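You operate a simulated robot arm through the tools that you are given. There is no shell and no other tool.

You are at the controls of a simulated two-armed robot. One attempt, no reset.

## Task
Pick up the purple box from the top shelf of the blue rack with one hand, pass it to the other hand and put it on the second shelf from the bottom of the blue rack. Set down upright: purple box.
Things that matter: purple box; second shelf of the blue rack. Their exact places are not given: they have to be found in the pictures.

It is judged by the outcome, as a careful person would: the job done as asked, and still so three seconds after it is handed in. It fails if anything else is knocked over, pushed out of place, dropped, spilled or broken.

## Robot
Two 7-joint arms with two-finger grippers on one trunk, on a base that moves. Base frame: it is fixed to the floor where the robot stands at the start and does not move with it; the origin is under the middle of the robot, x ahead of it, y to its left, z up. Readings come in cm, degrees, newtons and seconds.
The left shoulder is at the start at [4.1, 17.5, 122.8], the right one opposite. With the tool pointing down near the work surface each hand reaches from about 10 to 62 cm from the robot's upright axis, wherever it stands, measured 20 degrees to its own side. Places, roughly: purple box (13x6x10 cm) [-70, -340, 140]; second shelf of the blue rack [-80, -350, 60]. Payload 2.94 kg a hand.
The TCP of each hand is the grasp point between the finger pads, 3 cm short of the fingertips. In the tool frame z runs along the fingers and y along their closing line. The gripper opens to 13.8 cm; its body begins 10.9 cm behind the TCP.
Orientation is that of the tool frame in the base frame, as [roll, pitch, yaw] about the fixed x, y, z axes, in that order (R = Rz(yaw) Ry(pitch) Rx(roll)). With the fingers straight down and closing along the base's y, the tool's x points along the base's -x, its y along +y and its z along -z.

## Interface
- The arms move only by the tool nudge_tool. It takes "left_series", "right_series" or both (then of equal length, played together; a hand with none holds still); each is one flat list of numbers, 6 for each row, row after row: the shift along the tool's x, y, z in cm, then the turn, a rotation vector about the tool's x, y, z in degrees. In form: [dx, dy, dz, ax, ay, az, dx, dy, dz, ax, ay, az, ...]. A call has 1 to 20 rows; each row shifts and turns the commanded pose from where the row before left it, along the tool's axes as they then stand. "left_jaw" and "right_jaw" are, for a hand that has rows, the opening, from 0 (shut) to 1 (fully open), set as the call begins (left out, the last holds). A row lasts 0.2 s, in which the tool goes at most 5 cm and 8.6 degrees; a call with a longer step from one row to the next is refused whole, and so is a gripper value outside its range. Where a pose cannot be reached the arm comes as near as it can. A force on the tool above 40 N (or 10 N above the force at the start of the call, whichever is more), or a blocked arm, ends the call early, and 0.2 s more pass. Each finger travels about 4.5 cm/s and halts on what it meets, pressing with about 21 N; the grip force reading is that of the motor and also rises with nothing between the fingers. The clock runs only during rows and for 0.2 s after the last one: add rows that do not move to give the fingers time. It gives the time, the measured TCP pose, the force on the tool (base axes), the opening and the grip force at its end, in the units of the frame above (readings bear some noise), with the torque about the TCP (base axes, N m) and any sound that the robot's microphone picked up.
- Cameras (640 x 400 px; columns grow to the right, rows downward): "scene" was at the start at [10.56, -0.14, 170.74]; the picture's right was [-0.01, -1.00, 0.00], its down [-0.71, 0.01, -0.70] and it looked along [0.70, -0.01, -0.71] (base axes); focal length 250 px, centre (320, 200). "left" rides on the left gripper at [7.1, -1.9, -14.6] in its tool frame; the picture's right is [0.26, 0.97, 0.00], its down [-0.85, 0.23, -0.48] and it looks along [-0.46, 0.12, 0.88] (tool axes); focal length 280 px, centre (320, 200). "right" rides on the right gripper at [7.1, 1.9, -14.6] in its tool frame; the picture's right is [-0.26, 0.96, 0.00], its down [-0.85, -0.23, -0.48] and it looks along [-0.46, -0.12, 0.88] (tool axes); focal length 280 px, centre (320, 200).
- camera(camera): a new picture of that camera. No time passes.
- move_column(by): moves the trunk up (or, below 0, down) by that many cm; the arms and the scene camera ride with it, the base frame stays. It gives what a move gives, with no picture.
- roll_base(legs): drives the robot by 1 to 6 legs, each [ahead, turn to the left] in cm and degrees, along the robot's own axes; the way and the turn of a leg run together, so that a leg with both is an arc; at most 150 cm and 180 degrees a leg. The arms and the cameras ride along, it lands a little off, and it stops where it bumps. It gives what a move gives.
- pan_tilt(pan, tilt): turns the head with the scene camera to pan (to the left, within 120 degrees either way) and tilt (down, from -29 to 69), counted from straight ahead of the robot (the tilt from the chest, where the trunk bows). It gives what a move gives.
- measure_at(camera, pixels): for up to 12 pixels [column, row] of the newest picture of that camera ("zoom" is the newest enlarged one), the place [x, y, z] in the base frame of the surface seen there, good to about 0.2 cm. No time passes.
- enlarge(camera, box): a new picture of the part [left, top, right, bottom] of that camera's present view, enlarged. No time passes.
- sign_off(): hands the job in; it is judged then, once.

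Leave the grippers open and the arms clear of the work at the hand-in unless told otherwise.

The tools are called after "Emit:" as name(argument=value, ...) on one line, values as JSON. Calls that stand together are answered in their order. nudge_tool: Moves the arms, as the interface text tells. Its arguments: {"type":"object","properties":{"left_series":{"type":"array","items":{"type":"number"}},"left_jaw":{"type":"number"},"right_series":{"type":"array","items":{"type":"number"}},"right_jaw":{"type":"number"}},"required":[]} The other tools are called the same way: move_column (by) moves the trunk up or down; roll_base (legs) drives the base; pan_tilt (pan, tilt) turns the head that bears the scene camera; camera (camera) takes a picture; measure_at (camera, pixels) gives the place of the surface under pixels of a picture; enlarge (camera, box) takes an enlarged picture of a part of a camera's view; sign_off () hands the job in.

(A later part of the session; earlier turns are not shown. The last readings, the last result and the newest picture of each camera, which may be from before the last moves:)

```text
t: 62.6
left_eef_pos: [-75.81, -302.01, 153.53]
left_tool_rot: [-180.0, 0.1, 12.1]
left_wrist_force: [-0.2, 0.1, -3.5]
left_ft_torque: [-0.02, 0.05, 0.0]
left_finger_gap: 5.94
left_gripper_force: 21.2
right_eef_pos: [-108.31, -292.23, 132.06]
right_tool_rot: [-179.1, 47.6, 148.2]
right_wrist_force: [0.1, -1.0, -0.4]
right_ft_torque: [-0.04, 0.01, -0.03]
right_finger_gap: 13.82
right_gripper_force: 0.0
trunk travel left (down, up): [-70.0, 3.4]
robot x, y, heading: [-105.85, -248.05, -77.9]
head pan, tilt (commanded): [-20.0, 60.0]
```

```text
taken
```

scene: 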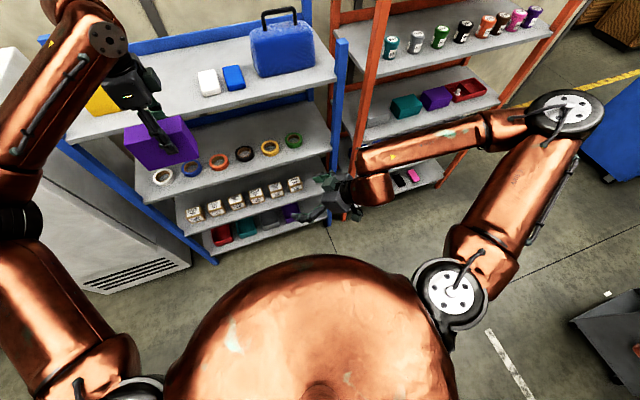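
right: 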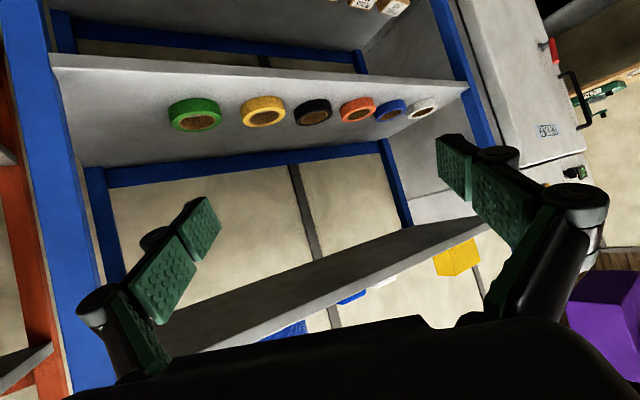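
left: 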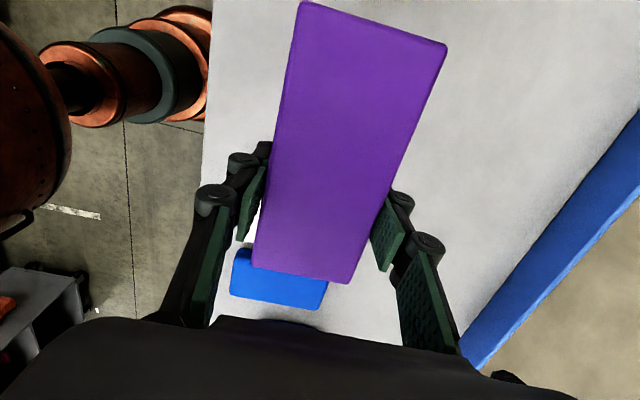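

The right hand reached the waiting pose without trouble. Before committing, I test the placing orientation with the empty hand, pointing straight forward with a 42° tilt at about forward 50, 22 right.

Emit:
nudge_tool(right_series=[1.28, -3, 0.45, 0, 0, 0, 1.28, -3, 0.45, 0, 0, 0, 1.28, -3, 0.45, 0, 0, 0, 1.28, -3, 0.45, 0, 0, 0, 0, 0, 0, 5.57, 0, 5.02, 0, 0, 0, 5.57, 0, 5.02, 0, 0, 0, 5.57, 0, 5.02, 0, 0, 0, 5.57, 0, 5.02, 0, 0, 0, 5.57, 0, 5.02, 0, 0, 0, 5.57, 0, 5.02])

Emit:
camera(camera="scene")

```text
t: 64.8
left_eef_pos: [-75.73, -302.11, 153.39]
left_tool_rot: [180.0, 0.0, 12.1]
left_wrist_force: [-0.1, -0.9, -2.6]
left_ft_torque: [0.0, 0.08, 0.01]
left_finger_gap: 5.94
left_gripper_force: 21.1
right_eef_pos: [-116.58, -301.34, 127.09]
right_tool_rot: [-179.1, 48.2, 103.1]
right_wrist_force: [0.6, -0.3, 0.1]
right_ft_torque: [-0.01, 0.0, 0.0]
right_finger_gap: 13.79
right_gripper_force: 0.1
right hand out of reach, approached as far as the arm can: row 4
trunk travel left (down, up): [-70.0, 3.4]
robot x, y, heading: [-105.48, -247.58, -78.1]
head pan, tilt (commanded): [-20.0, 60.0]
```

```text
taken
```

scene: 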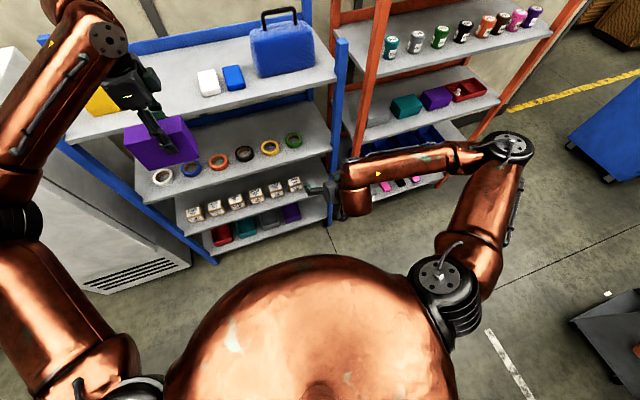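

The placing orientation is reachable: tilt 48.2, yaw 103, forward 50, 22 right. Now I bring the right hand back to the waiting pose and at the same time begin turning the left hand with the box, in place.

Emit:
nudge_tool(right_series=[0, 0, 0, -5.57, 0, -5.02, 0, 0, 0, -5.57, 0, -5.02, 0, 0, 0, -5.57, 0, -5.02, 0, 0, 0, -5.57, 0, -5.02, 0, 0, 0, -5.57, 0, -5.02, 0, 0, 0, -5.57, 0, -5.02, -1.28, 3, -0.75, 0, 0, 0, -1.28, 3, -0.75, 0, 0, 0, -1.28, 3, -0.75, 0, 0, 0, -1.28, 3, -0.75, 0, 0, 0], left_series=[0, 0, 0, 0, 0, -8.0, 0, 0, 0, 0, 0, -8.0, 0, 0, 0, 0, 0, -8.0, 0, 0, 0, 0, 0, -8.0, 0, 0, 0, 0, 0, -8.0, 0, 0, 0, 0, 0, -8.0, 0, 0, 0, 0, 0, -8.0, 0, 0, 0, 0, 0, -8.0, 0, 0, 0, 0, 0, -8.0, 0, 0, 0, 0, 0, -8.0], left_jaw=0, right_jaw=1)

Emit:
pan_tilt(pan=0, tilt=55)

Emit:
camera(camera="scene")

```text
t: 67.0
left_eef_pos: [-75.78, -302.03, 153.55]
left_tool_rot: [180.0, 0.1, 92.2]
left_wrist_force: [0.3, -0.3, -3.2]
left_ft_torque: [-0.09, -0.01, 0.0]
left_finger_gap: 5.94
left_gripper_force: 20.9
right_eef_pos: [-108.92, -291.76, 132.97]
right_tool_rot: [-179.1, 47.6, 148.2]
right_wrist_force: [-0.1, 0.1, 0.2]
right_ft_torque: [-0.03, 0.05, -0.02]
right_finger_gap: 13.82
right_gripper_force: 0.0
right hand out of reach, approached as far as the arm can: row 6
trunk travel left (down, up): [-70.0, 3.4]
robot x, y, heading: [-105.42, -247.64, -78.0]
head pan, tilt (commanded): [-20.0, 60.0]
```

```text
t: 67.9
left_eef_pos: [-75.98, -302.11, 153.58]
left_tool_rot: [-180.0, 0.0, 92.2]
left_wrist_force: [0.1, 1.1, -4.2]
left_ft_torque: [-0.04, -0.01, 0.0]
left_finger_gap: 5.93
left_gripper_force: 20.7
right_eef_pos: [-109.2, -291.91, 132.74]
right_tool_rot: [-179.3, 47.8, 148.2]
right_wrist_force: [-0.2, -0.2, 0.8]
right_ft_torque: [-0.03, -0.03, 0.01]
right_finger_gap: 13.8
right_gripper_force: 0.1
trunk travel left (down, up): [-70.0, 3.4]
robot x, y, heading: [-105.67, -247.52, -78.0]
head pan, tilt (commanded): [0.0, 55.0]
```

```text
taken
```

scene: 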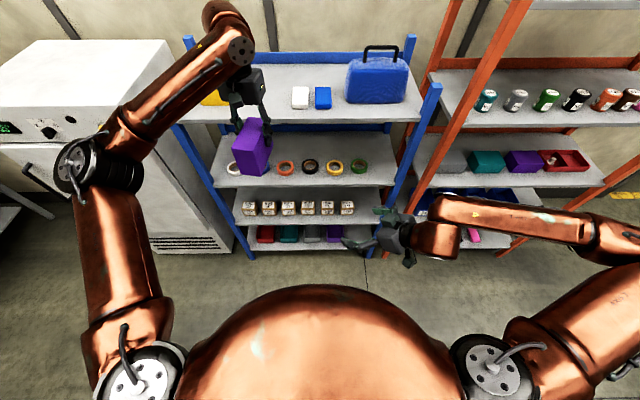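

The box is turning well with the left hand. Next I finish the turn to yaw 148° so the box's long axis lines up with the right hand's pointing line, and carry it to above the handover spot at the present height.

Emit:
nudge_tool(left_series=[0, 0, 0, 0, 0, -8.0, 0, 0, 0, 0, 0, -8.0, 0, 0, 0, 0, 0, -8.0, 0, 0, 0, 0, 0, -8.0, 0, 0, 0, 0, 0, -8.0, 0, 0, 0, 0, 0, -8.0, 0, 0, 0, 0, 0, -8.0, 3.61, -1.47, 0, 0, 0, 0, 3.61, -1.47, 0, 0, 0, 0, 3.61, -1.47, 0, 0, 0, 0, 3.61, -1.47, 0, 0, 0, 0, 3.61, -1.47, 0, 0, 0, 0, 3.6, -1.47, 0, 0, 0, 0], left_jaw=0)

Emit:
camera(camera="scene")

Emit:
camera(camera="right")

```text
t: 70.7
left_eef_pos: [-99.16, -298.25, 153.49]
left_tool_rot: [180.0, 0.1, 148.3]
left_wrist_force: [-1.1, 0.0, -4.0]
left_ft_torque: [-0.06, -0.11, -0.01]
left_finger_gap: 5.98
left_gripper_force: 21.4
right_eef_pos: [-109.39, -291.76, 132.78]
right_tool_rot: [-179.2, 47.7, 148.1]
right_wrist_force: [0.7, 0.8, 1.0]
right_ft_torque: [-0.02, -0.05, 0.03]
right_finger_gap: 13.81
right_gripper_force: 0.0
trunk travel left (down, up): [-70.0, 3.4]
robot x, y, heading: [-106.03, -247.72, -77.9]
head pan, tilt (commanded): [0.0, 55.0]
```

```text
taken
```

scene: 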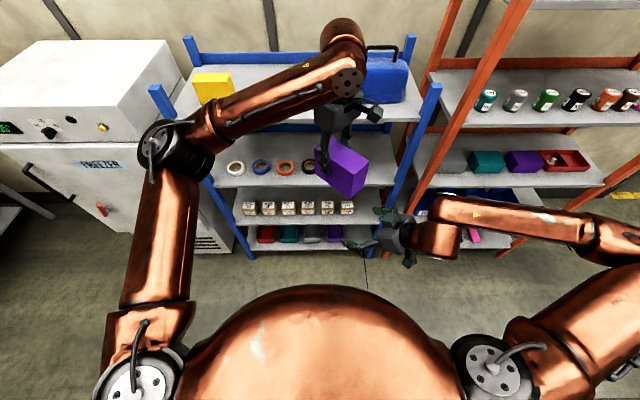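

```text
taken
```

right: 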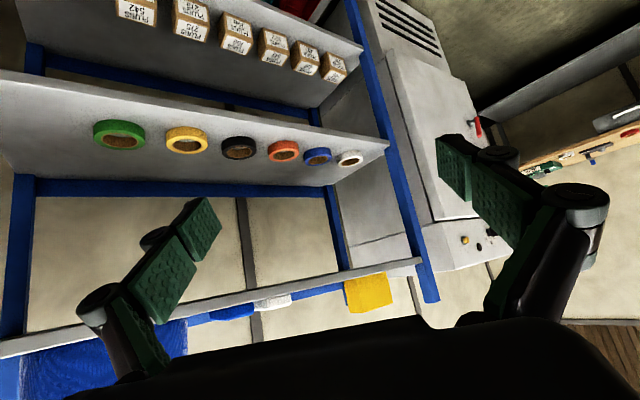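

The box is now right above the handover line. I lower it 23 cm straight down so it stands just in front of the right hand's open fingers.

Emit:
nudge_tool(left_series=[0, 0, 2.9, 0, 0, 0, 0, 0, 2.9, 0, 0, 0, 0, 0, 2.9, 0, 0, 0, 0, 0, 2.9, 0, 0, 0, 0, 0, 2.9, 0, 0, 0, 0, 0, 2.9, 0, 0, 0, 0, 0, 2.9, 0, 0, 0, 0, 0, 2.7, 0, 0, 0], left_jaw=0)

Emit:
camera(camera="scene")

Emit:
camera(camera="right")

Emit:
camera(camera="left")

```text
t: 72.5
left_eef_pos: [-98.93, -298.2, 130.42]
left_tool_rot: [180.0, 0.0, 148.1]
left_wrist_force: [0.2, -0.1, -3.3]
left_ft_torque: [-0.04, -0.06, 0.01]
left_finger_gap: 5.93
left_gripper_force: 20.7
right_eef_pos: [-109.19, -291.87, 132.76]
right_tool_rot: [-179.3, 47.7, 148.1]
right_wrist_force: [0.1, 0.3, -0.3]
right_ft_torque: [0.02, 0.0, 0.01]
right_finger_gap: 13.79
right_gripper_force: 0.0
trunk travel left (down, up): [-70.0, 3.4]
robot x, y, heading: [-105.89, -247.76, -78.1]
head pan, tilt (commanded): [0.0, 55.0]
```

```text
taken
```

scene: 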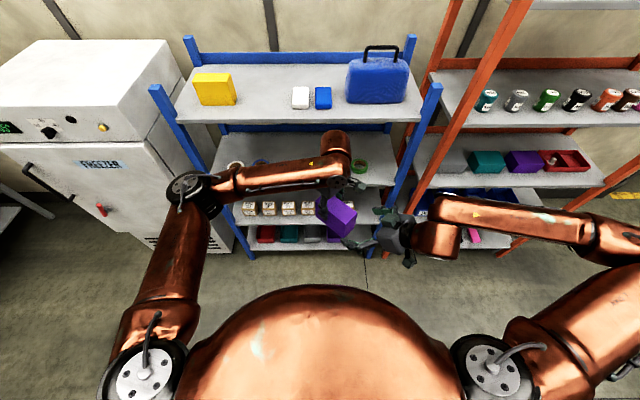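

```text
taken
```

right: 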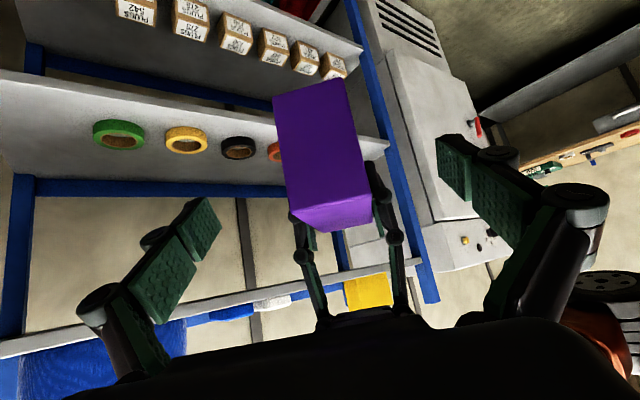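

```text
taken
```

left: 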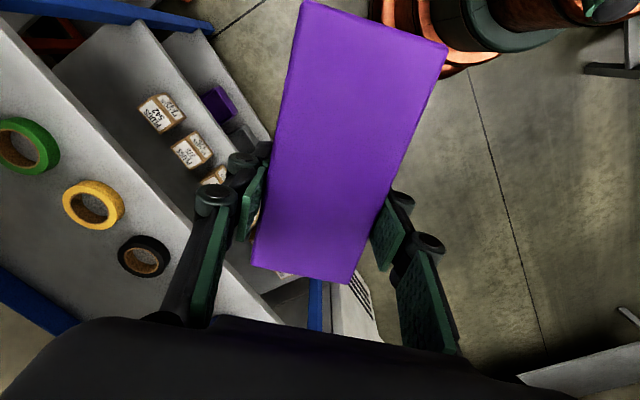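

In the right camera (mounted below and looking up), the box appears between the open fingers around columns 275–370, and the left fingers hold its far part. I measure points on it to confirm alignment.

Emit:
measure_at(camera="right", pixels=[[278, 105], [340, 85], [293, 208], [366, 195], [320, 150], [300, 215], [368, 215], [330, 228], [335, 212], [300, 260], [385, 235]])

Emit:
measure_at(camera="left", pixels=[[306, 8], [438, 45], [260, 260], [345, 275], [350, 120]])

Emit:
enlarge(camera="scene", box=[300, 120, 460, 280])

```text
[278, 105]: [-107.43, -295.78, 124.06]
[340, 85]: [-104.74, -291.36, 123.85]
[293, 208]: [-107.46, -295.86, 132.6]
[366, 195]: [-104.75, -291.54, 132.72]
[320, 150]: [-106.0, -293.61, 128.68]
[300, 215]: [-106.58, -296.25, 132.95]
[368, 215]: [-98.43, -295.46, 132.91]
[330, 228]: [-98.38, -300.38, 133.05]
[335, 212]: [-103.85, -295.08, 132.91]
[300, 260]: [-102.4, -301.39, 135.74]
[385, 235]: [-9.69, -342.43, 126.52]
```

```text
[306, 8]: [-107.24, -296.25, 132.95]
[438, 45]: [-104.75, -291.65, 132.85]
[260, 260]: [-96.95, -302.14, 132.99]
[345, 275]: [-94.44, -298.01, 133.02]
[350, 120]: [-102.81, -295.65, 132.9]
```

```text
2.50 times, centred on (380, 200) of scene
```

zoom: 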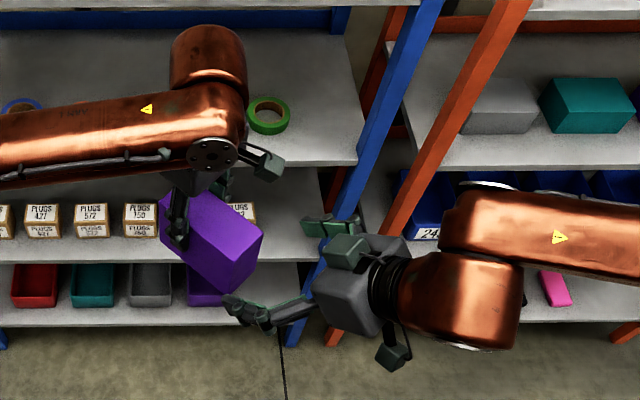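

Alignment is very good: the near end of the box is 3.6 cm ahead of the right TCP along its pointing line, with only 0.1 cm of sideways offset. I advance the right hand 7.8 cm along its fingers, straddling the box end.

Emit:
nudge_tool(right_series=[0, 0, 1.3, 0, 0, 0, 0, 0, 1.3, 0, 0, 0, 0, 0, 1.3, 0, 0, 0, 0, 0, 1.3, 0, 0, 0, 0, 0, 1.3, 0, 0, 0, 0, 0, 1.3, 0, 0, 0, 0, 0, 0, 0, 0, 0], right_jaw=1)

Emit:
camera(camera="right")

Emit:
enlarge(camera="scene", box=[300, 140, 460, 260])

```text
t: 74.1
left_eef_pos: [-98.89, -298.16, 130.43]
left_tool_rot: [-180.0, 0.0, 148.0]
left_wrist_force: [-0.7, -0.3, -2.9]
left_ft_torque: [-0.01, -0.03, -0.01]
left_finger_gap: 5.97
left_gripper_force: 20.6
right_eef_pos: [-104.3, -294.8, 127.6]
right_tool_rot: [-179.2, 47.7, 148.1]
right_wrist_force: [0.6, 0.1, -0.3]
right_ft_torque: [0.0, 0.0, 0.01]
right_finger_gap: 13.81
right_gripper_force: 0.0
trunk travel left (down, up): [-70.0, 3.4]
robot x, y, heading: [-106.13, -247.55, -78.1]
head pan, tilt (commanded): [0.0, 55.0]
```

```text
taken
```

right: 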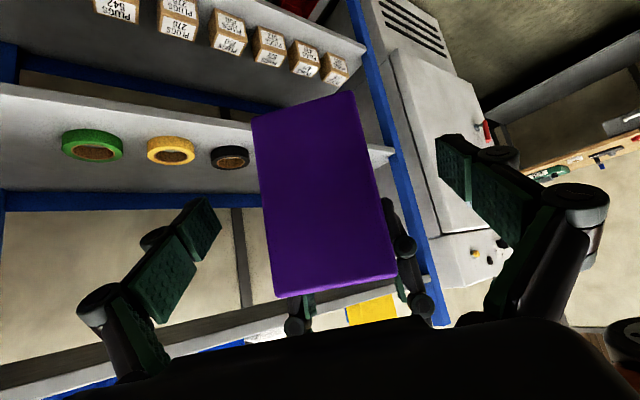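

```text
3.33 times, centred on (380, 200) of scene
```

zoom: 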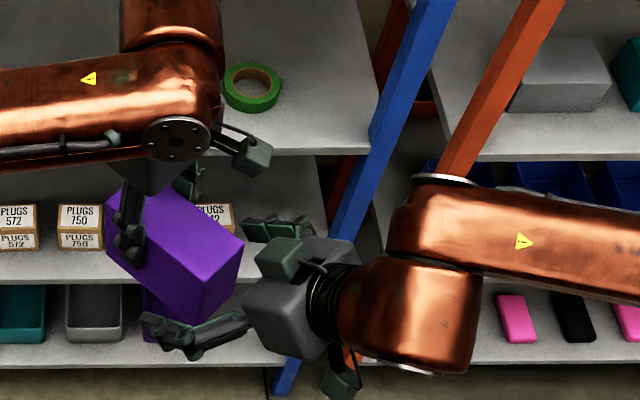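

The right fingers straddle the near end of the box with nothing touching. I close the right gripper.

Emit:
nudge_tool(right_series=[0, 0, 0, 0, 0, 0, 0, 0, 0, 0, 0, 0, 0, 0, 0, 0, 0, 0, 0, 0, 0, 0, 0, 0, 0, 0, 0, 0, 0, 0, 0, 0, 0, 0, 0, 0, 0, 0, 0, 0, 0, 0, 0, 0, 0, 0, 0, 0], right_jaw=0)

Emit:
camera(camera="right")

Emit:
enlarge(camera="scene", box=[300, 140, 460, 260])

```text
t: 75.9
left_eef_pos: [-98.88, -298.2, 130.49]
left_tool_rot: [-179.9, 0.1, 148.2]
left_wrist_force: [-3.3, -8.0, -7.3]
left_ft_torque: [-0.36, 0.05, 0.16]
left_finger_gap: 5.95
left_gripper_force: 20.8
right_eef_pos: [-104.33, -294.85, 127.6]
right_tool_rot: [-179.2, 47.8, 148.2]
right_wrist_force: [2.1, 8.4, 2.4]
right_ft_torque: [-0.05, -0.21, 0.33]
right_finger_gap: 5.95
right_gripper_force: 21.2
trunk travel left (down, up): [-70.0, 3.4]
robot x, y, heading: [-106.09, -247.47, -78.1]
head pan, tilt (commanded): [0.0, 55.0]
```

```text
taken
```

right: 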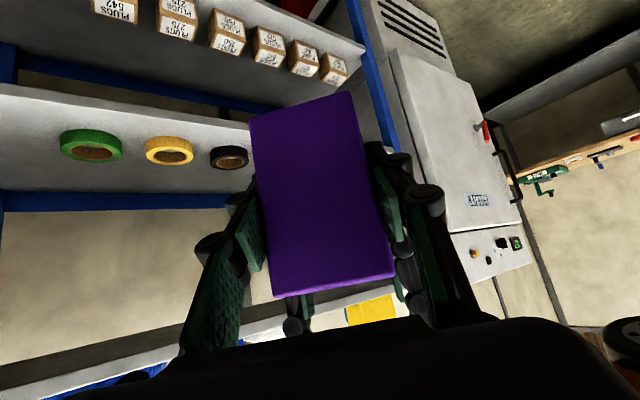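

```text
3.33 times, centred on (380, 200) of scene
```

zoom: 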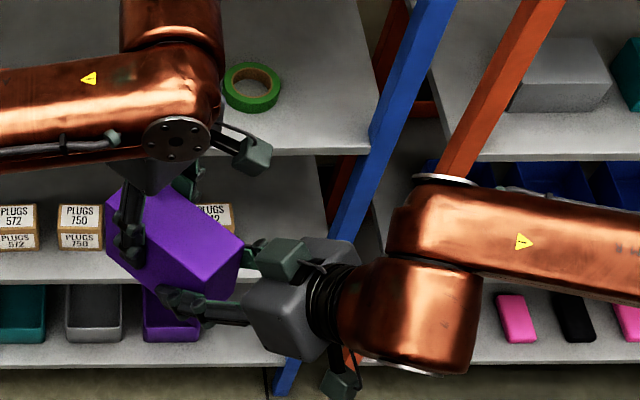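

Both hands now hold the box (right gap 5.95 cm, 21.2 N). I open the left gripper partway and let it settle.

Emit:
nudge_tool(left_series=[0, 0, 0, 0, 0, 0, 0, 0, 0, 0, 0, 0, 0, 0, 0, 0, 0, 0, 0, 0, 0, 0, 0, 0, 0, 0, 0, 0, 0, 0], left_jaw=0.75)

Emit:
camera(camera="right")

Emit:
camera(camera="left")

```text
t: 77.1
left_eef_pos: [-98.93, -298.17, 130.42]
left_tool_rot: [180.0, 0.0, 148.1]
left_wrist_force: [0.2, 0.6, 0.2]
left_ft_torque: [-0.03, -0.02, 0.01]
left_finger_gap: 10.34
left_gripper_force: 0.1
right_eef_pos: [-104.25, -294.75, 127.46]
right_tool_rot: [-179.2, 47.7, 148.1]
right_wrist_force: [-0.1, -0.2, 0.4]
right_ft_torque: [0.07, 0.12, 0.02]
right_finger_gap: 5.93
right_gripper_force: 21.2
trunk travel left (down, up): [-70.0, 3.4]
robot x, y, heading: [-105.85, -247.66, -78.2]
head pan, tilt (commanded): [0.0, 55.0]
```

```text
taken
```

right: 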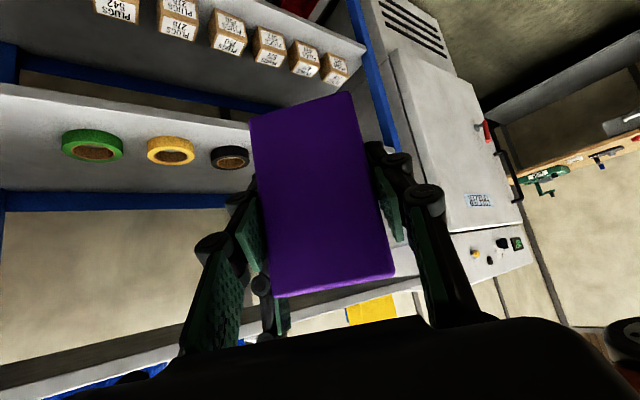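

```text
taken
```

left: 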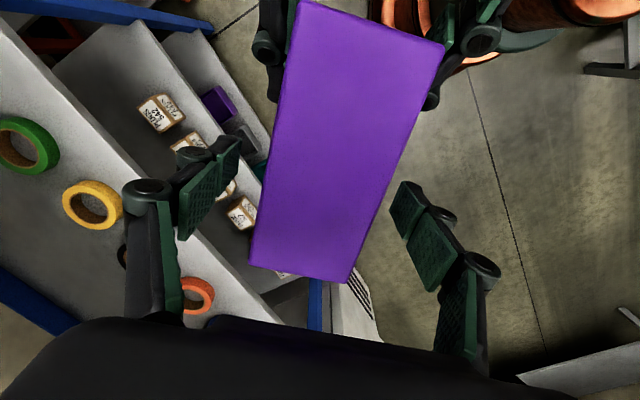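

The left hand has let go (gap 10.3 cm) and the box stays in place in the right hand. I raise the left hand slowly straight up out of the way.

Emit:
nudge_tool(left_series=[0, 0, -1, 0, 0, 0, 0, 0, -1.5, 0, 0, 0, 0, 0, -2.5, 0, 0, 0, 0, 0, -3, 0, 0, 0, 0, 0, -3, 0, 0, 0, 0, 0, -3, 0, 0, 0, 0, 0, -3, 0, 0, 0, 0, 0, -3, 0, 0, 0], left_jaw=0.75)

Emit:
camera(camera="scene")

Emit:
camera(camera="right")

```text
t: 78.9
left_eef_pos: [-99.0, -298.12, 150.57]
left_tool_rot: [180.0, 0.1, 148.1]
left_wrist_force: [-0.5, 0.3, -0.5]
left_ft_torque: [0.01, -0.03, 0.03]
left_finger_gap: 10.35
left_gripper_force: 0.1
right_eef_pos: [-104.38, -294.85, 127.66]
right_tool_rot: [-179.3, 47.6, 148.1]
right_wrist_force: [-0.4, 0.3, 0.3]
right_ft_torque: [0.09, 0.14, 0.0]
right_finger_gap: 5.91
right_gripper_force: 21.0
trunk travel left (down, up): [-70.0, 3.4]
robot x, y, heading: [-105.54, -248.13, -78.0]
head pan, tilt (commanded): [0.0, 55.0]
```

```text
taken
```

scene: 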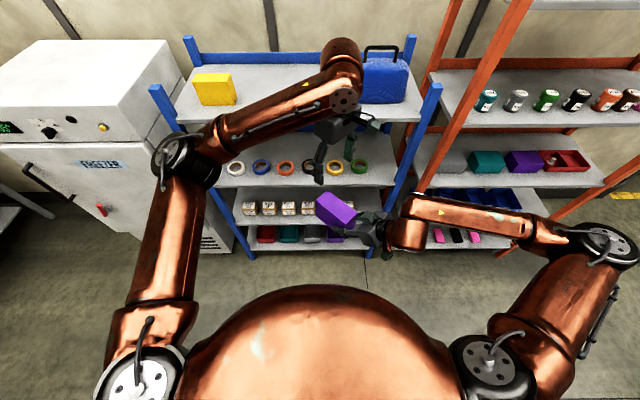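

```text
taken
```

right: 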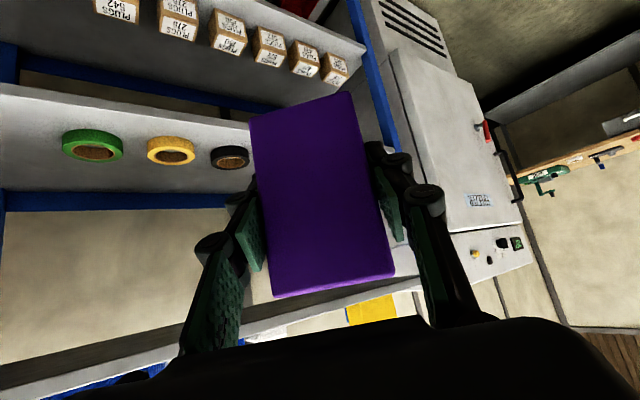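

The box is firmly in the right hand. I move the left hand back to its own side (about forward 32, 28 left) and turn it to its normal yaw, so it stays clear.

Emit:
nudge_tool(left_series=[-1.1, 3.98, 0, 0, 0, 0, -1.1, 3.98, 0, 0, 0, 0, -1.1, 3.98, 0, 0, 0, 0, -1.1, 3.98, 0, 0, 0, 0, -1.1, 3.98, 0, 0, 0, 0, -1.1, 3.98, 0, 0, 0, 0, -1.1, 3.98, 0, 0, 0, 0, -1.1, 3.98, 0, 0, 0, 0, -1.1, 3.98, 0, 0, 0, 0, 0, 0, 0, 0, 0, 7.5, 0, 0, 0, 0, 0, 7.5, 0, 0, 0, 0, 0, 7.5, 0, 0, 0, 0, 0, 7.5, 0, 0, 0, 0, 0, 7.5, 0, 0, 0, 0, 0, 7.5], left_jaw=1)

Emit:
camera(camera="scene")

```text
t: 82.1
left_eef_pos: [-71.6, -272.85, 150.56]
left_tool_rot: [180.0, 0.0, 103.1]
left_wrist_force: [0.2, 0.6, 0.2]
left_ft_torque: [-0.03, -0.02, -0.03]
left_finger_gap: 13.79
left_gripper_force: 0.0
right_eef_pos: [-104.27, -294.92, 127.47]
right_tool_rot: [-179.2, 47.6, 148.3]
right_wrist_force: [0.2, -0.4, -0.1]
right_ft_torque: [0.07, 0.11, 0.02]
right_finger_gap: 5.95
right_gripper_force: 21.5
trunk travel left (down, up): [-70.0, 3.4]
robot x, y, heading: [-105.98, -247.51, -77.9]
head pan, tilt (commanded): [0.0, 55.0]
```

```text
taken
```

scene: 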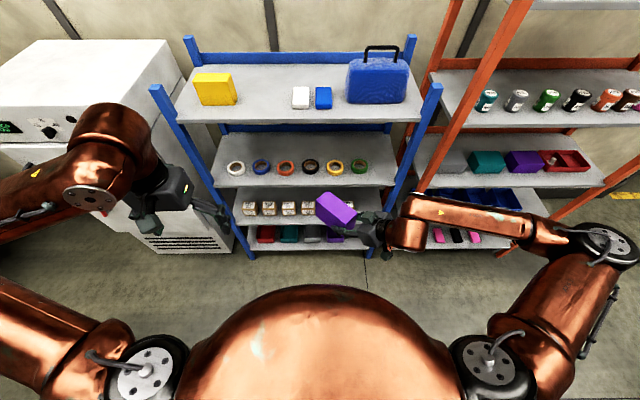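

The left hand is clear. I zoom in on the box in the right hand and measure its top to check it's level.

Emit:
enlarge(camera="scene", box=[300, 175, 420, 255])

```text
5.00 times, centred on (360, 215) of scene
```

zoom: 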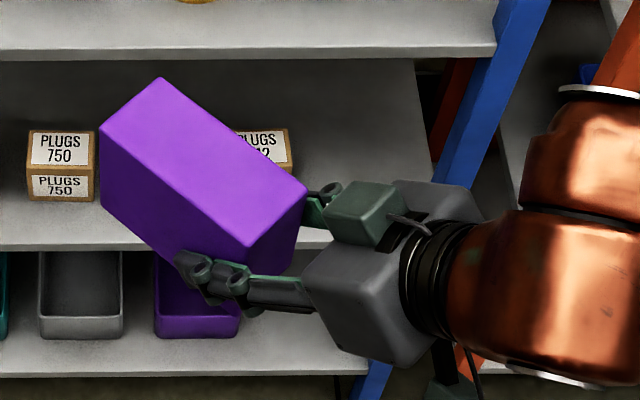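

Emit:
measure_at(camera="zoom", pixels=[[108, 125], [162, 84], [248, 238], [298, 186], [200, 150], [130, 130], [270, 200], [105, 200], [370, 190], [310, 260], [440, 300]])

```text
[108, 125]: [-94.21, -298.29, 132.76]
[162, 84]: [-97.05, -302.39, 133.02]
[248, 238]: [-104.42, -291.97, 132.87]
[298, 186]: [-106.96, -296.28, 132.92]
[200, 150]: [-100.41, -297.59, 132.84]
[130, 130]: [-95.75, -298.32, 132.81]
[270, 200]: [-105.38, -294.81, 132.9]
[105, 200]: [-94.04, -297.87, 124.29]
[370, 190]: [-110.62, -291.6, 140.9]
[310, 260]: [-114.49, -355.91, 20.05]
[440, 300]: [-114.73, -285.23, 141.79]
```

The box is level in the right hand: its top is at 132.8–133.0, its centre is 4.3 cm ahead of the TCP and its bottom is 4.65 cm below the TCP. Now I swing the right hand with the box to point straight forward at about forward 50, 22 right. That is the pose I tested, and the rack is still far.

Emit:
nudge_tool(right_series=[0.72, -2.1, -0.79, 5.63, 0, 5.13, 0.52, -2.22, -0.58, 5.63, 0, 5.13, 0.32, -2.3, -0.35, 5.63, 0, 5.13, 0.11, -2.35, -0.13, 5.63, 0, 5.13, -0.1, -2.35, 0.11, 5.63, 0, 5.13, -0.3, -2.31, 0.33, 5.63, 0, 5.13, 0, 0, 0, 0, 0, 0], right_jaw=0)

Emit:
camera(camera="scene")

```text
t: 83.7
left_eef_pos: [-71.76, -272.92, 150.66]
left_tool_rot: [-180.0, 0.0, 103.1]
left_wrist_force: [-0.4, -0.5, 0.2]
left_ft_torque: [-0.04, 0.01, 0.02]
left_finger_gap: 13.81
left_gripper_force: 0.1
right_eef_pos: [-116.42, -301.96, 127.57]
right_tool_rot: [-179.6, 48.1, 102.1]
right_wrist_force: [0.6, -0.1, -0.2]
right_ft_torque: [0.14, 0.0, 0.02]
right_finger_gap: 5.98
right_gripper_force: 20.8
trunk travel left (down, up): [-70.0, 3.4]
robot x, y, heading: [-105.97, -247.62, -77.6]
head pan, tilt (commanded): [0.0, 55.0]
```

```text
taken
```

scene: 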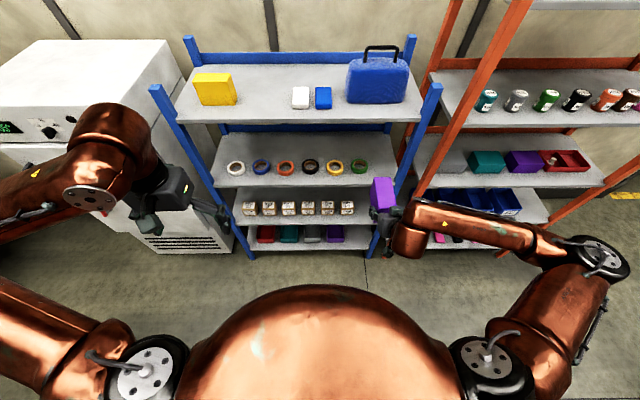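

The hand reached the pose exactly (tilt 48.1, yaw 102.1). I measure where the right elbow, wrist and left hand are, to know the envelope before going in.

Emit:
measure_at(camera="scene", pixels=[[600, 258], [545, 235], [470, 218], [405, 240], [625, 262], [490, 355], [75, 195], [130, 130], [215, 215], [384, 186], [412, 210], [580, 240]])

```text
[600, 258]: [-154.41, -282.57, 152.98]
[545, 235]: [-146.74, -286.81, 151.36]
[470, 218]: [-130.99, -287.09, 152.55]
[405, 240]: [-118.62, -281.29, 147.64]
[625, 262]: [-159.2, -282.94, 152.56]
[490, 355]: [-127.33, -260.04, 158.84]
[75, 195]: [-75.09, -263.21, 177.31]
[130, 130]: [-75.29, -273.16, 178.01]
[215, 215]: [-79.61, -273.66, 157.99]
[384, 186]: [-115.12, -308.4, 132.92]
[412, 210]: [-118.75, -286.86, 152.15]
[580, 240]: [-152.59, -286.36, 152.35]
```

The elbow and forearm stay about 17–23 cm behind the TCP in depth, so they'll remain in front of the racks. I now shift the base a little to the right and forward (turn, 16 cm, turn back) so the box lines up with the slot.

Emit:
roll_base(legs=[[0, -34.4], [16.4, 0], [0, 34.8]])

Emit:
camera(camera="scene")

```text
t: 88.4
left_eef_pos: [-77.49, -287.66, 150.5]
left_tool_rot: [180.0, 0.0, 103.9]
left_wrist_force: [0.1, -0.6, -0.1]
left_ft_torque: [-0.05, -0.01, 0.03]
left_finger_gap: 13.81
left_gripper_force: 0.1
right_eef_pos: [-121.85, -317.28, 127.62]
right_tool_rot: [-179.4, 48.1, 102.9]
right_wrist_force: [0.1, -0.2, -2.4]
right_ft_torque: [0.15, 0.04, 0.01]
right_finger_gap: 5.96
right_gripper_force: 21.1
trunk travel left (down, up): [-70.0, 3.4]
robot x, y, heading: [-111.83, -262.64, -77.0]
head pan, tilt (commanded): [0.0, 55.0]
```

```text
taken
```

scene: 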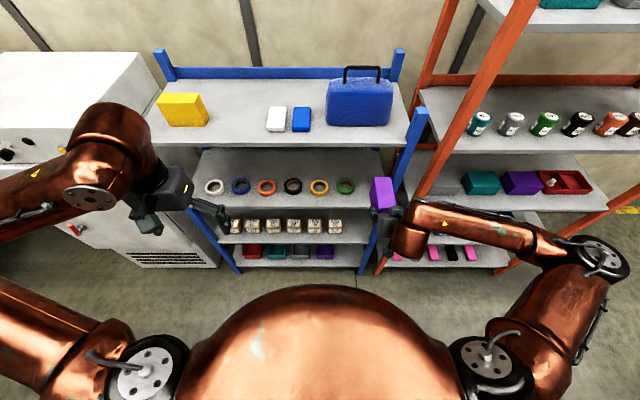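

The box is at lateral 7.6 cm left of the shelf's right reference point (I want 7.35), and its far end is still 10 cm in front of the shelf edge. I lower the trunk by 58 cm, which brings the box bottom to about z=65.

Emit:
move_column(by=-58)

Emit:
pan_tilt(pan=-15, tilt=45)

Emit:
camera(camera="scene")

Emit:
camera(camera="right")

```text
refused: -58 is not a number from -40 to 40
```

```text
t: 89.2
left_eef_pos: [-77.52, -287.66, 150.54]
left_tool_rot: [179.9, 0.1, 103.8]
left_wrist_force: [-0.2, -0.6, -0.4]
left_ft_torque: [-0.02, -0.02, 0.0]
left_finger_gap: 13.81
left_gripper_force: 0.0
right_eef_pos: [-121.89, -317.24, 127.43]
right_tool_rot: [-179.6, 48.0, 102.9]
right_wrist_force: [-0.2, -0.2, -3.4]
right_ft_torque: [0.16, 0.03, 0.03]
right_finger_gap: 5.94
right_gripper_force: 21.1
trunk travel left (down, up): [-70.0, 3.4]
robot x, y, heading: [-111.77, -263.03, -77.4]
head pan, tilt (commanded): [-15.0, 45.0]
```

```text
taken
```

scene: 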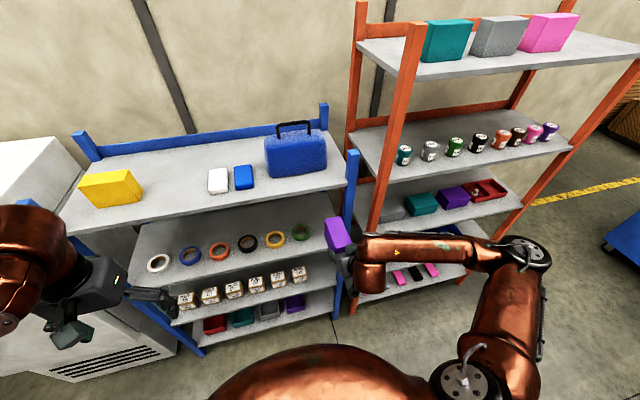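

```text
taken
```

right: 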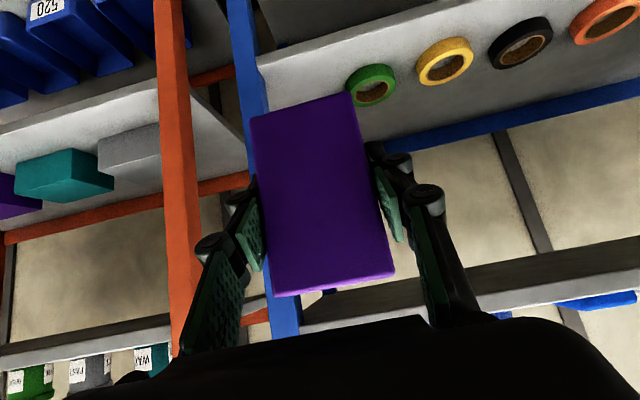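

The column takes at most 40 cm per call, so I lower it in two steps of 29.

Emit:
move_column(by=-29)

Emit:
move_column(by=-29)

Emit:
camera(camera="scene")

Emit:
camera(camera="right")

```text
t: 92.1
left_eef_pos: [-77.31, -287.69, 121.46]
left_tool_rot: [180.0, 0.0, 103.7]
left_wrist_force: [-0.9, 0.0, -0.1]
left_ft_torque: [0.0, -0.02, 0.0]
left_finger_gap: 13.83
left_gripper_force: 0.1
right_eef_pos: [-121.98, -317.29, 98.61]
right_tool_rot: [-179.5, 48.1, 103.0]
right_wrist_force: [0.3, 0.3, -3.4]
right_ft_torque: [0.15, 0.05, 0.0]
right_finger_gap: 5.93
right_gripper_force: 21.3
trunk travel left (down, up): [-41.0, 32.4]
robot x, y, heading: [-111.89, -262.81, -77.3]
head pan, tilt (commanded): [-15.0, 45.0]
```

```text
t: 95.0
left_eef_pos: [-76.06, -293.88, 86.57]
left_tool_rot: [179.8, -12.4, 103.8]
left_wrist_force: [0.3, 0.7, 0.0]
left_ft_torque: [-0.03, 0.0, 0.01]
left_finger_gap: 13.8
left_gripper_force: 0.0
right_eef_pos: [-121.78, -318.27, 60.72]
right_tool_rot: [-179.5, 36.5, 102.8]
right_wrist_force: [0.3, 0.4, -3.3]
right_ft_torque: [0.14, 0.02, 0.0]
right_finger_gap: 5.96
right_gripper_force: 21.2
trunk travel left (down, up): [-12.0, 61.4]
robot x, y, heading: [-111.79, -263.19, -77.6]
head pan, tilt (commanded): [-15.0, 45.0]
```

```text
taken
```

scene: 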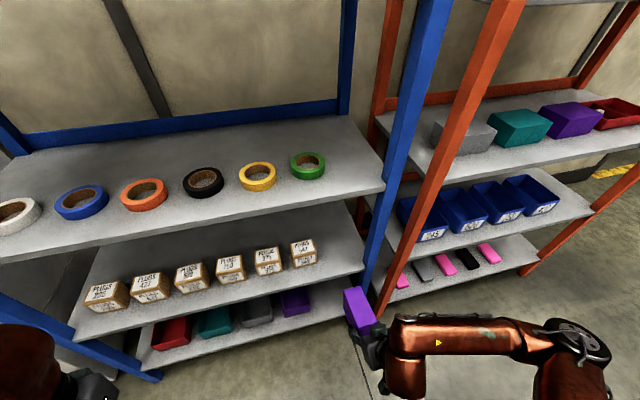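

```text
taken
```

right: 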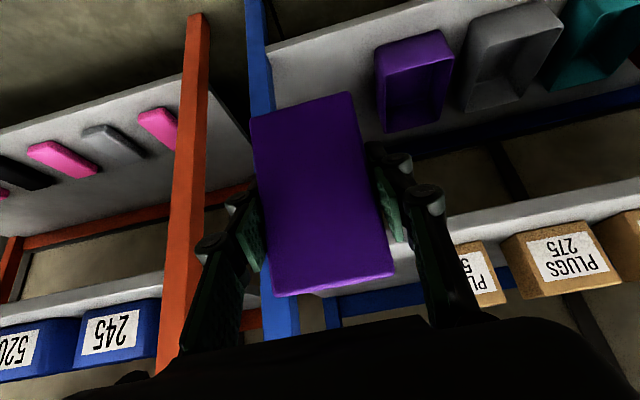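

Lowering the trunk into its last part made the torso bow forward about 12°, so the box now tips nose-down (pitch 36.5 instead of 48). I'm still 10 cm clear of the shelf. I try to level the hand back by 11.6° about its own y axis and raise it a bit.

Emit:
nudge_tool(right_series=[-1.2, 0, -1.6, 0, -3, 0, -1.2, 0, -1.6, 0, -3, 0, -1.2, 0, -1.6, 0, -3, 0, 0, 0, 0, 0, -2.6, 0, 0, 0, 0, 0, 0, 0], right_jaw=0)

```text
t: 96.2
left_eef_pos: [-76.0, -293.9, 86.45]
left_tool_rot: [179.8, -12.5, 103.8]
left_wrist_force: [1.3, -0.1, 0.5]
left_ft_torque: [0.0, -0.03, -0.03]
left_finger_gap: 13.77
left_gripper_force: 0.2
right_eef_pos: [-121.65, -318.23, 60.77]
right_tool_rot: [-179.4, 36.4, 102.9]
right_wrist_force: [-0.7, 0.2, -3.0]
right_ft_torque: [0.17, 0.0, 0.05]
right_finger_gap: 5.95
right_gripper_force: 21.1
right hand out of reach, approached as far as the arm can: row 1, 2, 3
trunk travel left (down, up): [-12.0, 61.4]
robot x, y, heading: [-111.68, -262.77, -77.3]
head pan, tilt (commanded): [-15.0, 45.0]
```

The arm can't level there. I go back up to the un-bowed trunk height and reach down with the arm instead.

Emit:
move_column(by=20)

```text
t: 98.4
left_eef_pos: [-76.01, -294.06, 106.59]
left_tool_rot: [179.9, -12.5, 103.8]
left_wrist_force: [0.3, 0.0, 0.1]
left_ft_torque: [0.04, -0.03, 0.01]
left_finger_gap: 13.82
left_gripper_force: 0.1
right_eef_pos: [-121.67, -318.23, 80.65]
right_tool_rot: [-179.5, 38.9, 102.9]
right_wrist_force: [0.2, 0.2, -3.3]
right_ft_torque: [0.15, 0.06, -0.01]
right_finger_gap: 5.97
right_gripper_force: 20.6
trunk travel left (down, up): [-32.0, 41.4]
robot x, y, heading: [-111.98, -262.87, -77.3]
head pan, tilt (commanded): [-15.0, 45.0]
```

The bow is still there after raising 20 cm. I raise another 9 cm, back to the height where the torso was upright before, and look at the tool angles.

Emit:
move_column(by=9)

```text
t: 99.6
left_eef_pos: [-75.98, -293.94, 115.54]
left_tool_rot: [179.8, -12.4, 103.8]
left_wrist_force: [0.2, -0.9, 0.2]
left_ft_torque: [0.01, 0.02, -0.01]
left_finger_gap: 13.82
left_gripper_force: 0.0
right_eef_pos: [-121.76, -318.23, 89.67]
right_tool_rot: [-179.5, 39.0, 102.9]
right_wrist_force: [-0.5, -0.3, -4.5]
right_ft_torque: [0.16, 0.02, -0.02]
right_finger_gap: 5.93
right_gripper_force: 21.8
trunk travel left (down, up): [-41.0, 32.4]
robot x, y, heading: [-112.32, -262.75, -77.0]
head pan, tilt (commanded): [-15.0, 45.0]
```

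The torso keeps the 12.4° bow. I test whether the right arm can level the box (9° tilt up) when the hand is held about 8 cm higher relative to the torso. The box is still 10 cm in front of the rack.

Emit:
nudge_tool(right_series=[-1.26, 0, -1.55, 0, 0, 0, -1.26, 0, -1.55, 0, 0, 0, -1.26, 0, -1.55, 0, 0, 0, -1.26, 0, -1.55, 0, 0, 0, 0, 0, 0, 0, -3, 0, 0, 0, 0, 0, -3, 0, 0, 0, 0, 0, -3, 0, 0, 0, 0, 0, 0, 0], right_jaw=0)

Emit:
pan_tilt(pan=-25, tilt=35)

Emit:
camera(camera="scene")

```text
t: 101.4
left_eef_pos: [-76.08, -293.92, 115.56]
left_tool_rot: [179.9, -12.4, 103.8]
left_wrist_force: [0.3, 0.0, -0.4]
left_ft_torque: [0.03, 0.02, -0.05]
left_finger_gap: 13.79
left_gripper_force: 0.1
right_eef_pos: [-121.64, -318.25, 97.81]
right_tool_rot: [-179.4, 48.0, 102.9]
right_wrist_force: [0.2, -0.6, -3.3]
right_ft_torque: [0.14, 0.04, 0.0]
right_finger_gap: 5.96
right_gripper_force: 20.9
trunk travel left (down, up): [-41.0, 32.4]
robot x, y, heading: [-111.99, -262.68, -77.2]
head pan, tilt (commanded): [-15.0, 45.0]
```

```text
t: 102.1
left_eef_pos: [-76.04, -293.92, 115.56]
left_tool_rot: [179.8, -12.3, 103.8]
left_wrist_force: [0.3, -0.5, 0.2]
left_ft_torque: [0.02, -0.02, -0.01]
left_finger_gap: 13.79
left_gripper_force: 0.1
right_eef_pos: [-121.62, -318.23, 97.77]
right_tool_rot: [-179.4, 47.9, 103.0]
right_wrist_force: [-0.4, -0.2, -3.4]
right_ft_torque: [0.14, 0.02, 0.0]
right_finger_gap: 5.98
right_gripper_force: 20.9
trunk travel left (down, up): [-41.0, 32.4]
robot x, y, heading: [-111.69, -262.77, -77.3]
head pan, tilt (commanded): [-25.0, 35.0]
```

```text
taken
```

scene: 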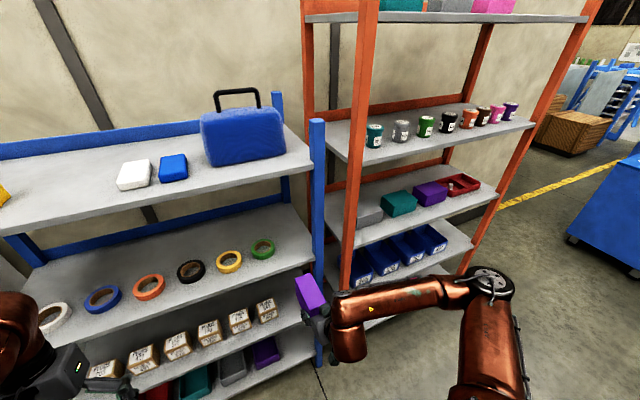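

The box is level again (pitch 48.0) at z=97.8 with this torso posture, and nothing was out of reach. I lower the trunk 29 cm again to bring it to z≈69.

Emit:
move_column(by=-29)

Emit:
camera(camera="scene")

Emit:
camera(camera="right")

```text
t: 105.1
left_eef_pos: [-76.01, -293.76, 86.52]
left_tool_rot: [179.8, -12.4, 103.8]
left_wrist_force: [0.5, 0.2, 0.2]
left_ft_torque: [0.02, -0.01, 0.0]
left_finger_gap: 13.82
left_gripper_force: 0.1
right_eef_pos: [-121.49, -319.01, 60.65]
right_tool_rot: [-179.5, 37.6, 102.9]
right_wrist_force: [0.2, -0.6, -3.1]
right_ft_torque: [0.13, 0.01, -0.01]
right_finger_gap: 5.96
right_gripper_force: 20.6
trunk travel left (down, up): [-12.0, 61.4]
robot x, y, heading: [-111.92, -262.53, -77.1]
head pan, tilt (commanded): [-25.0, 35.0]
```

```text
taken
```

scene: 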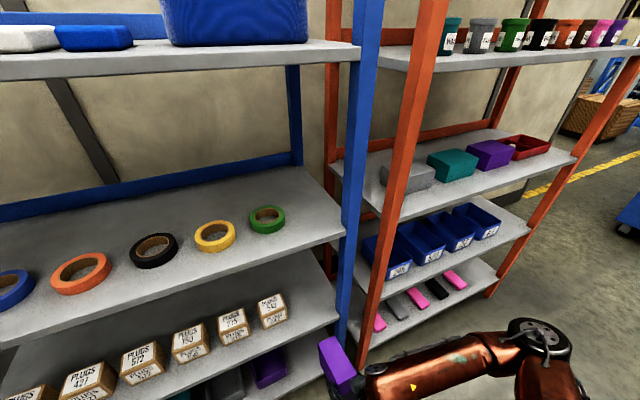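

```text
taken
```

right: 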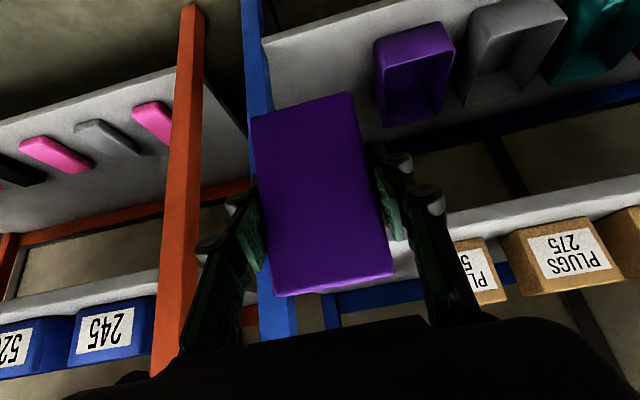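

The right hand came out at pitch 37.6 again, while the left hand kept its angle. I need to understand this, so I check the actual box attitude and look at the robot's own arm by camera.

Emit:
enlarge(camera="scene", box=[290, 310, 450, 400])

Emit:
pan_tilt(pan=-45, tilt=60)

Emit:
camera(camera="scene")

```text
4.00 times, centred on (370, 355) of scene
```

zoom: 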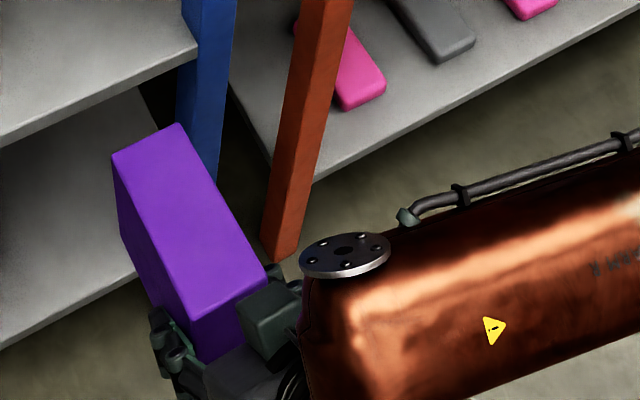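

```text
t: 106.0
left_eef_pos: [-76.04, -294.03, 86.41]
left_tool_rot: [179.8, -12.5, 103.8]
left_wrist_force: [-0.6, 0.4, -0.3]
left_ft_torque: [0.02, 0.02, 0.0]
left_finger_gap: 13.78
left_gripper_force: 0.0
right_eef_pos: [-121.52, -319.06, 60.54]
right_tool_rot: [-179.5, 37.5, 102.8]
right_wrist_force: [-0.4, 0.0, -3.2]
right_ft_torque: [0.13, 0.02, 0.0]
right_finger_gap: 5.93
right_gripper_force: 21.2
trunk travel left (down, up): [-12.0, 61.4]
robot x, y, heading: [-111.81, -262.43, -77.4]
head pan, tilt (commanded): [-45.0, 60.0]
```

```text
taken
```

scene: 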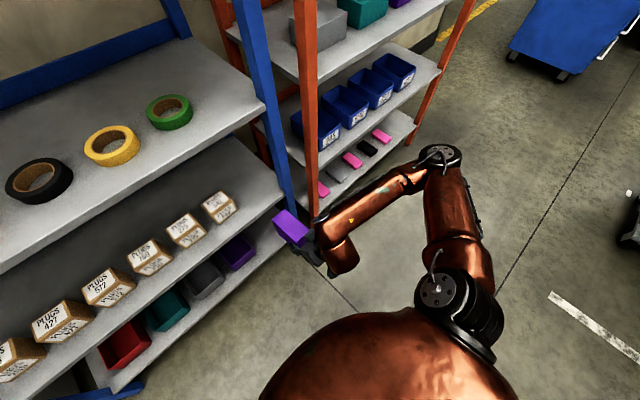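

I measure the torso, shoulder, elbow and the box's top here.

Emit:
measure_at(camera="scene", pixels=[[440, 290], [438, 153], [370, 207], [335, 255], [380, 350], [288, 216], [300, 232], [276, 225], [305, 242], [460, 250], [330, 390]])

Emit:
enlarge(camera="scene", box=[260, 195, 340, 255])

```text
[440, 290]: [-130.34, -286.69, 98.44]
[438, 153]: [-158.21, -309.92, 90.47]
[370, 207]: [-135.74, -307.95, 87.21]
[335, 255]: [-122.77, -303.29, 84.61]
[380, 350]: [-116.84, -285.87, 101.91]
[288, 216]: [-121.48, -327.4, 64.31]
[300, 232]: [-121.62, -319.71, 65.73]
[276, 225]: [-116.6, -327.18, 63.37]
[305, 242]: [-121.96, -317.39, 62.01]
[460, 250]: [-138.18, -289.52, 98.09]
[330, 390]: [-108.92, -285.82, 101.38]
```

```text
6.67 times, centred on (300, 225) of scene
```

zoom: 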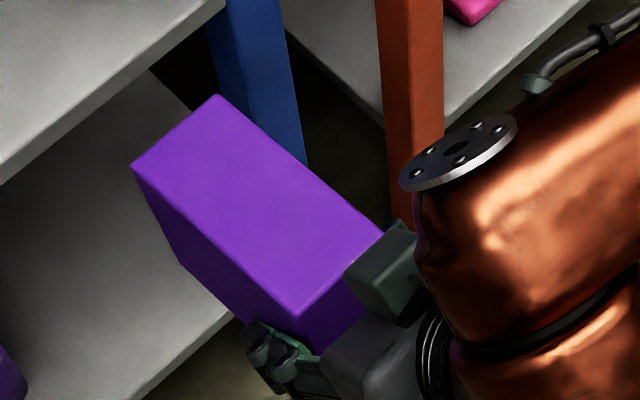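

The shoulder is now about 12 cm further forward than when upright, so the torso really is bowed. I raise 29 cm again and measure the same shoulder point, to learn whether the bow goes with height or stays.

Emit:
move_column(by=29)

Emit:
camera(camera="scene")

```text
t: 108.9
left_eef_pos: [-76.13, -294.07, 115.47]
left_tool_rot: [179.7, -12.5, 103.9]
left_wrist_force: [-0.6, 1.3, 0.2]
left_ft_torque: [0.02, -0.02, -0.02]
left_finger_gap: 13.78
left_gripper_force: 0.0
right_eef_pos: [-121.36, -319.13, 89.51]
right_tool_rot: [-179.6, 37.5, 102.9]
right_wrist_force: [0.5, 1.3, -3.3]
right_ft_torque: [0.17, 0.0, -0.02]
right_finger_gap: 5.99
right_gripper_force: 21.3
trunk travel left (down, up): [-41.0, 32.4]
robot x, y, heading: [-112.0, -262.98, -77.2]
head pan, tilt (commanded): [-45.0, 60.0]
```

```text
taken
```

scene: 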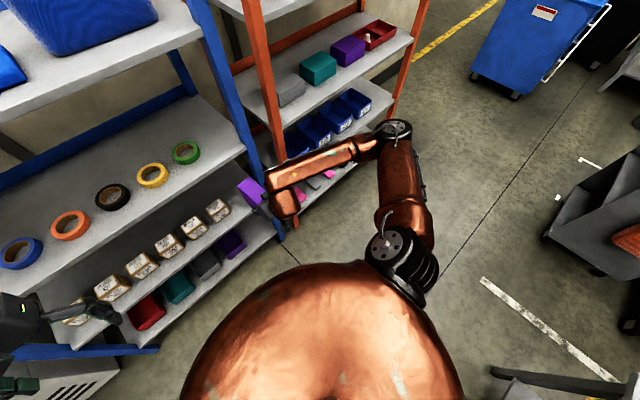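

Emit:
measure_at(camera="scene", pixels=[[388, 245], [395, 127], [320, 160], [280, 205], [330, 300], [400, 215]])

```text
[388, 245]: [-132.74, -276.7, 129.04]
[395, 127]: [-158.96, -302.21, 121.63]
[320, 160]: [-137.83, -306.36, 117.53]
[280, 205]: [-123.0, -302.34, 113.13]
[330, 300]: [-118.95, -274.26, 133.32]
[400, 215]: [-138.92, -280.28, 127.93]
```

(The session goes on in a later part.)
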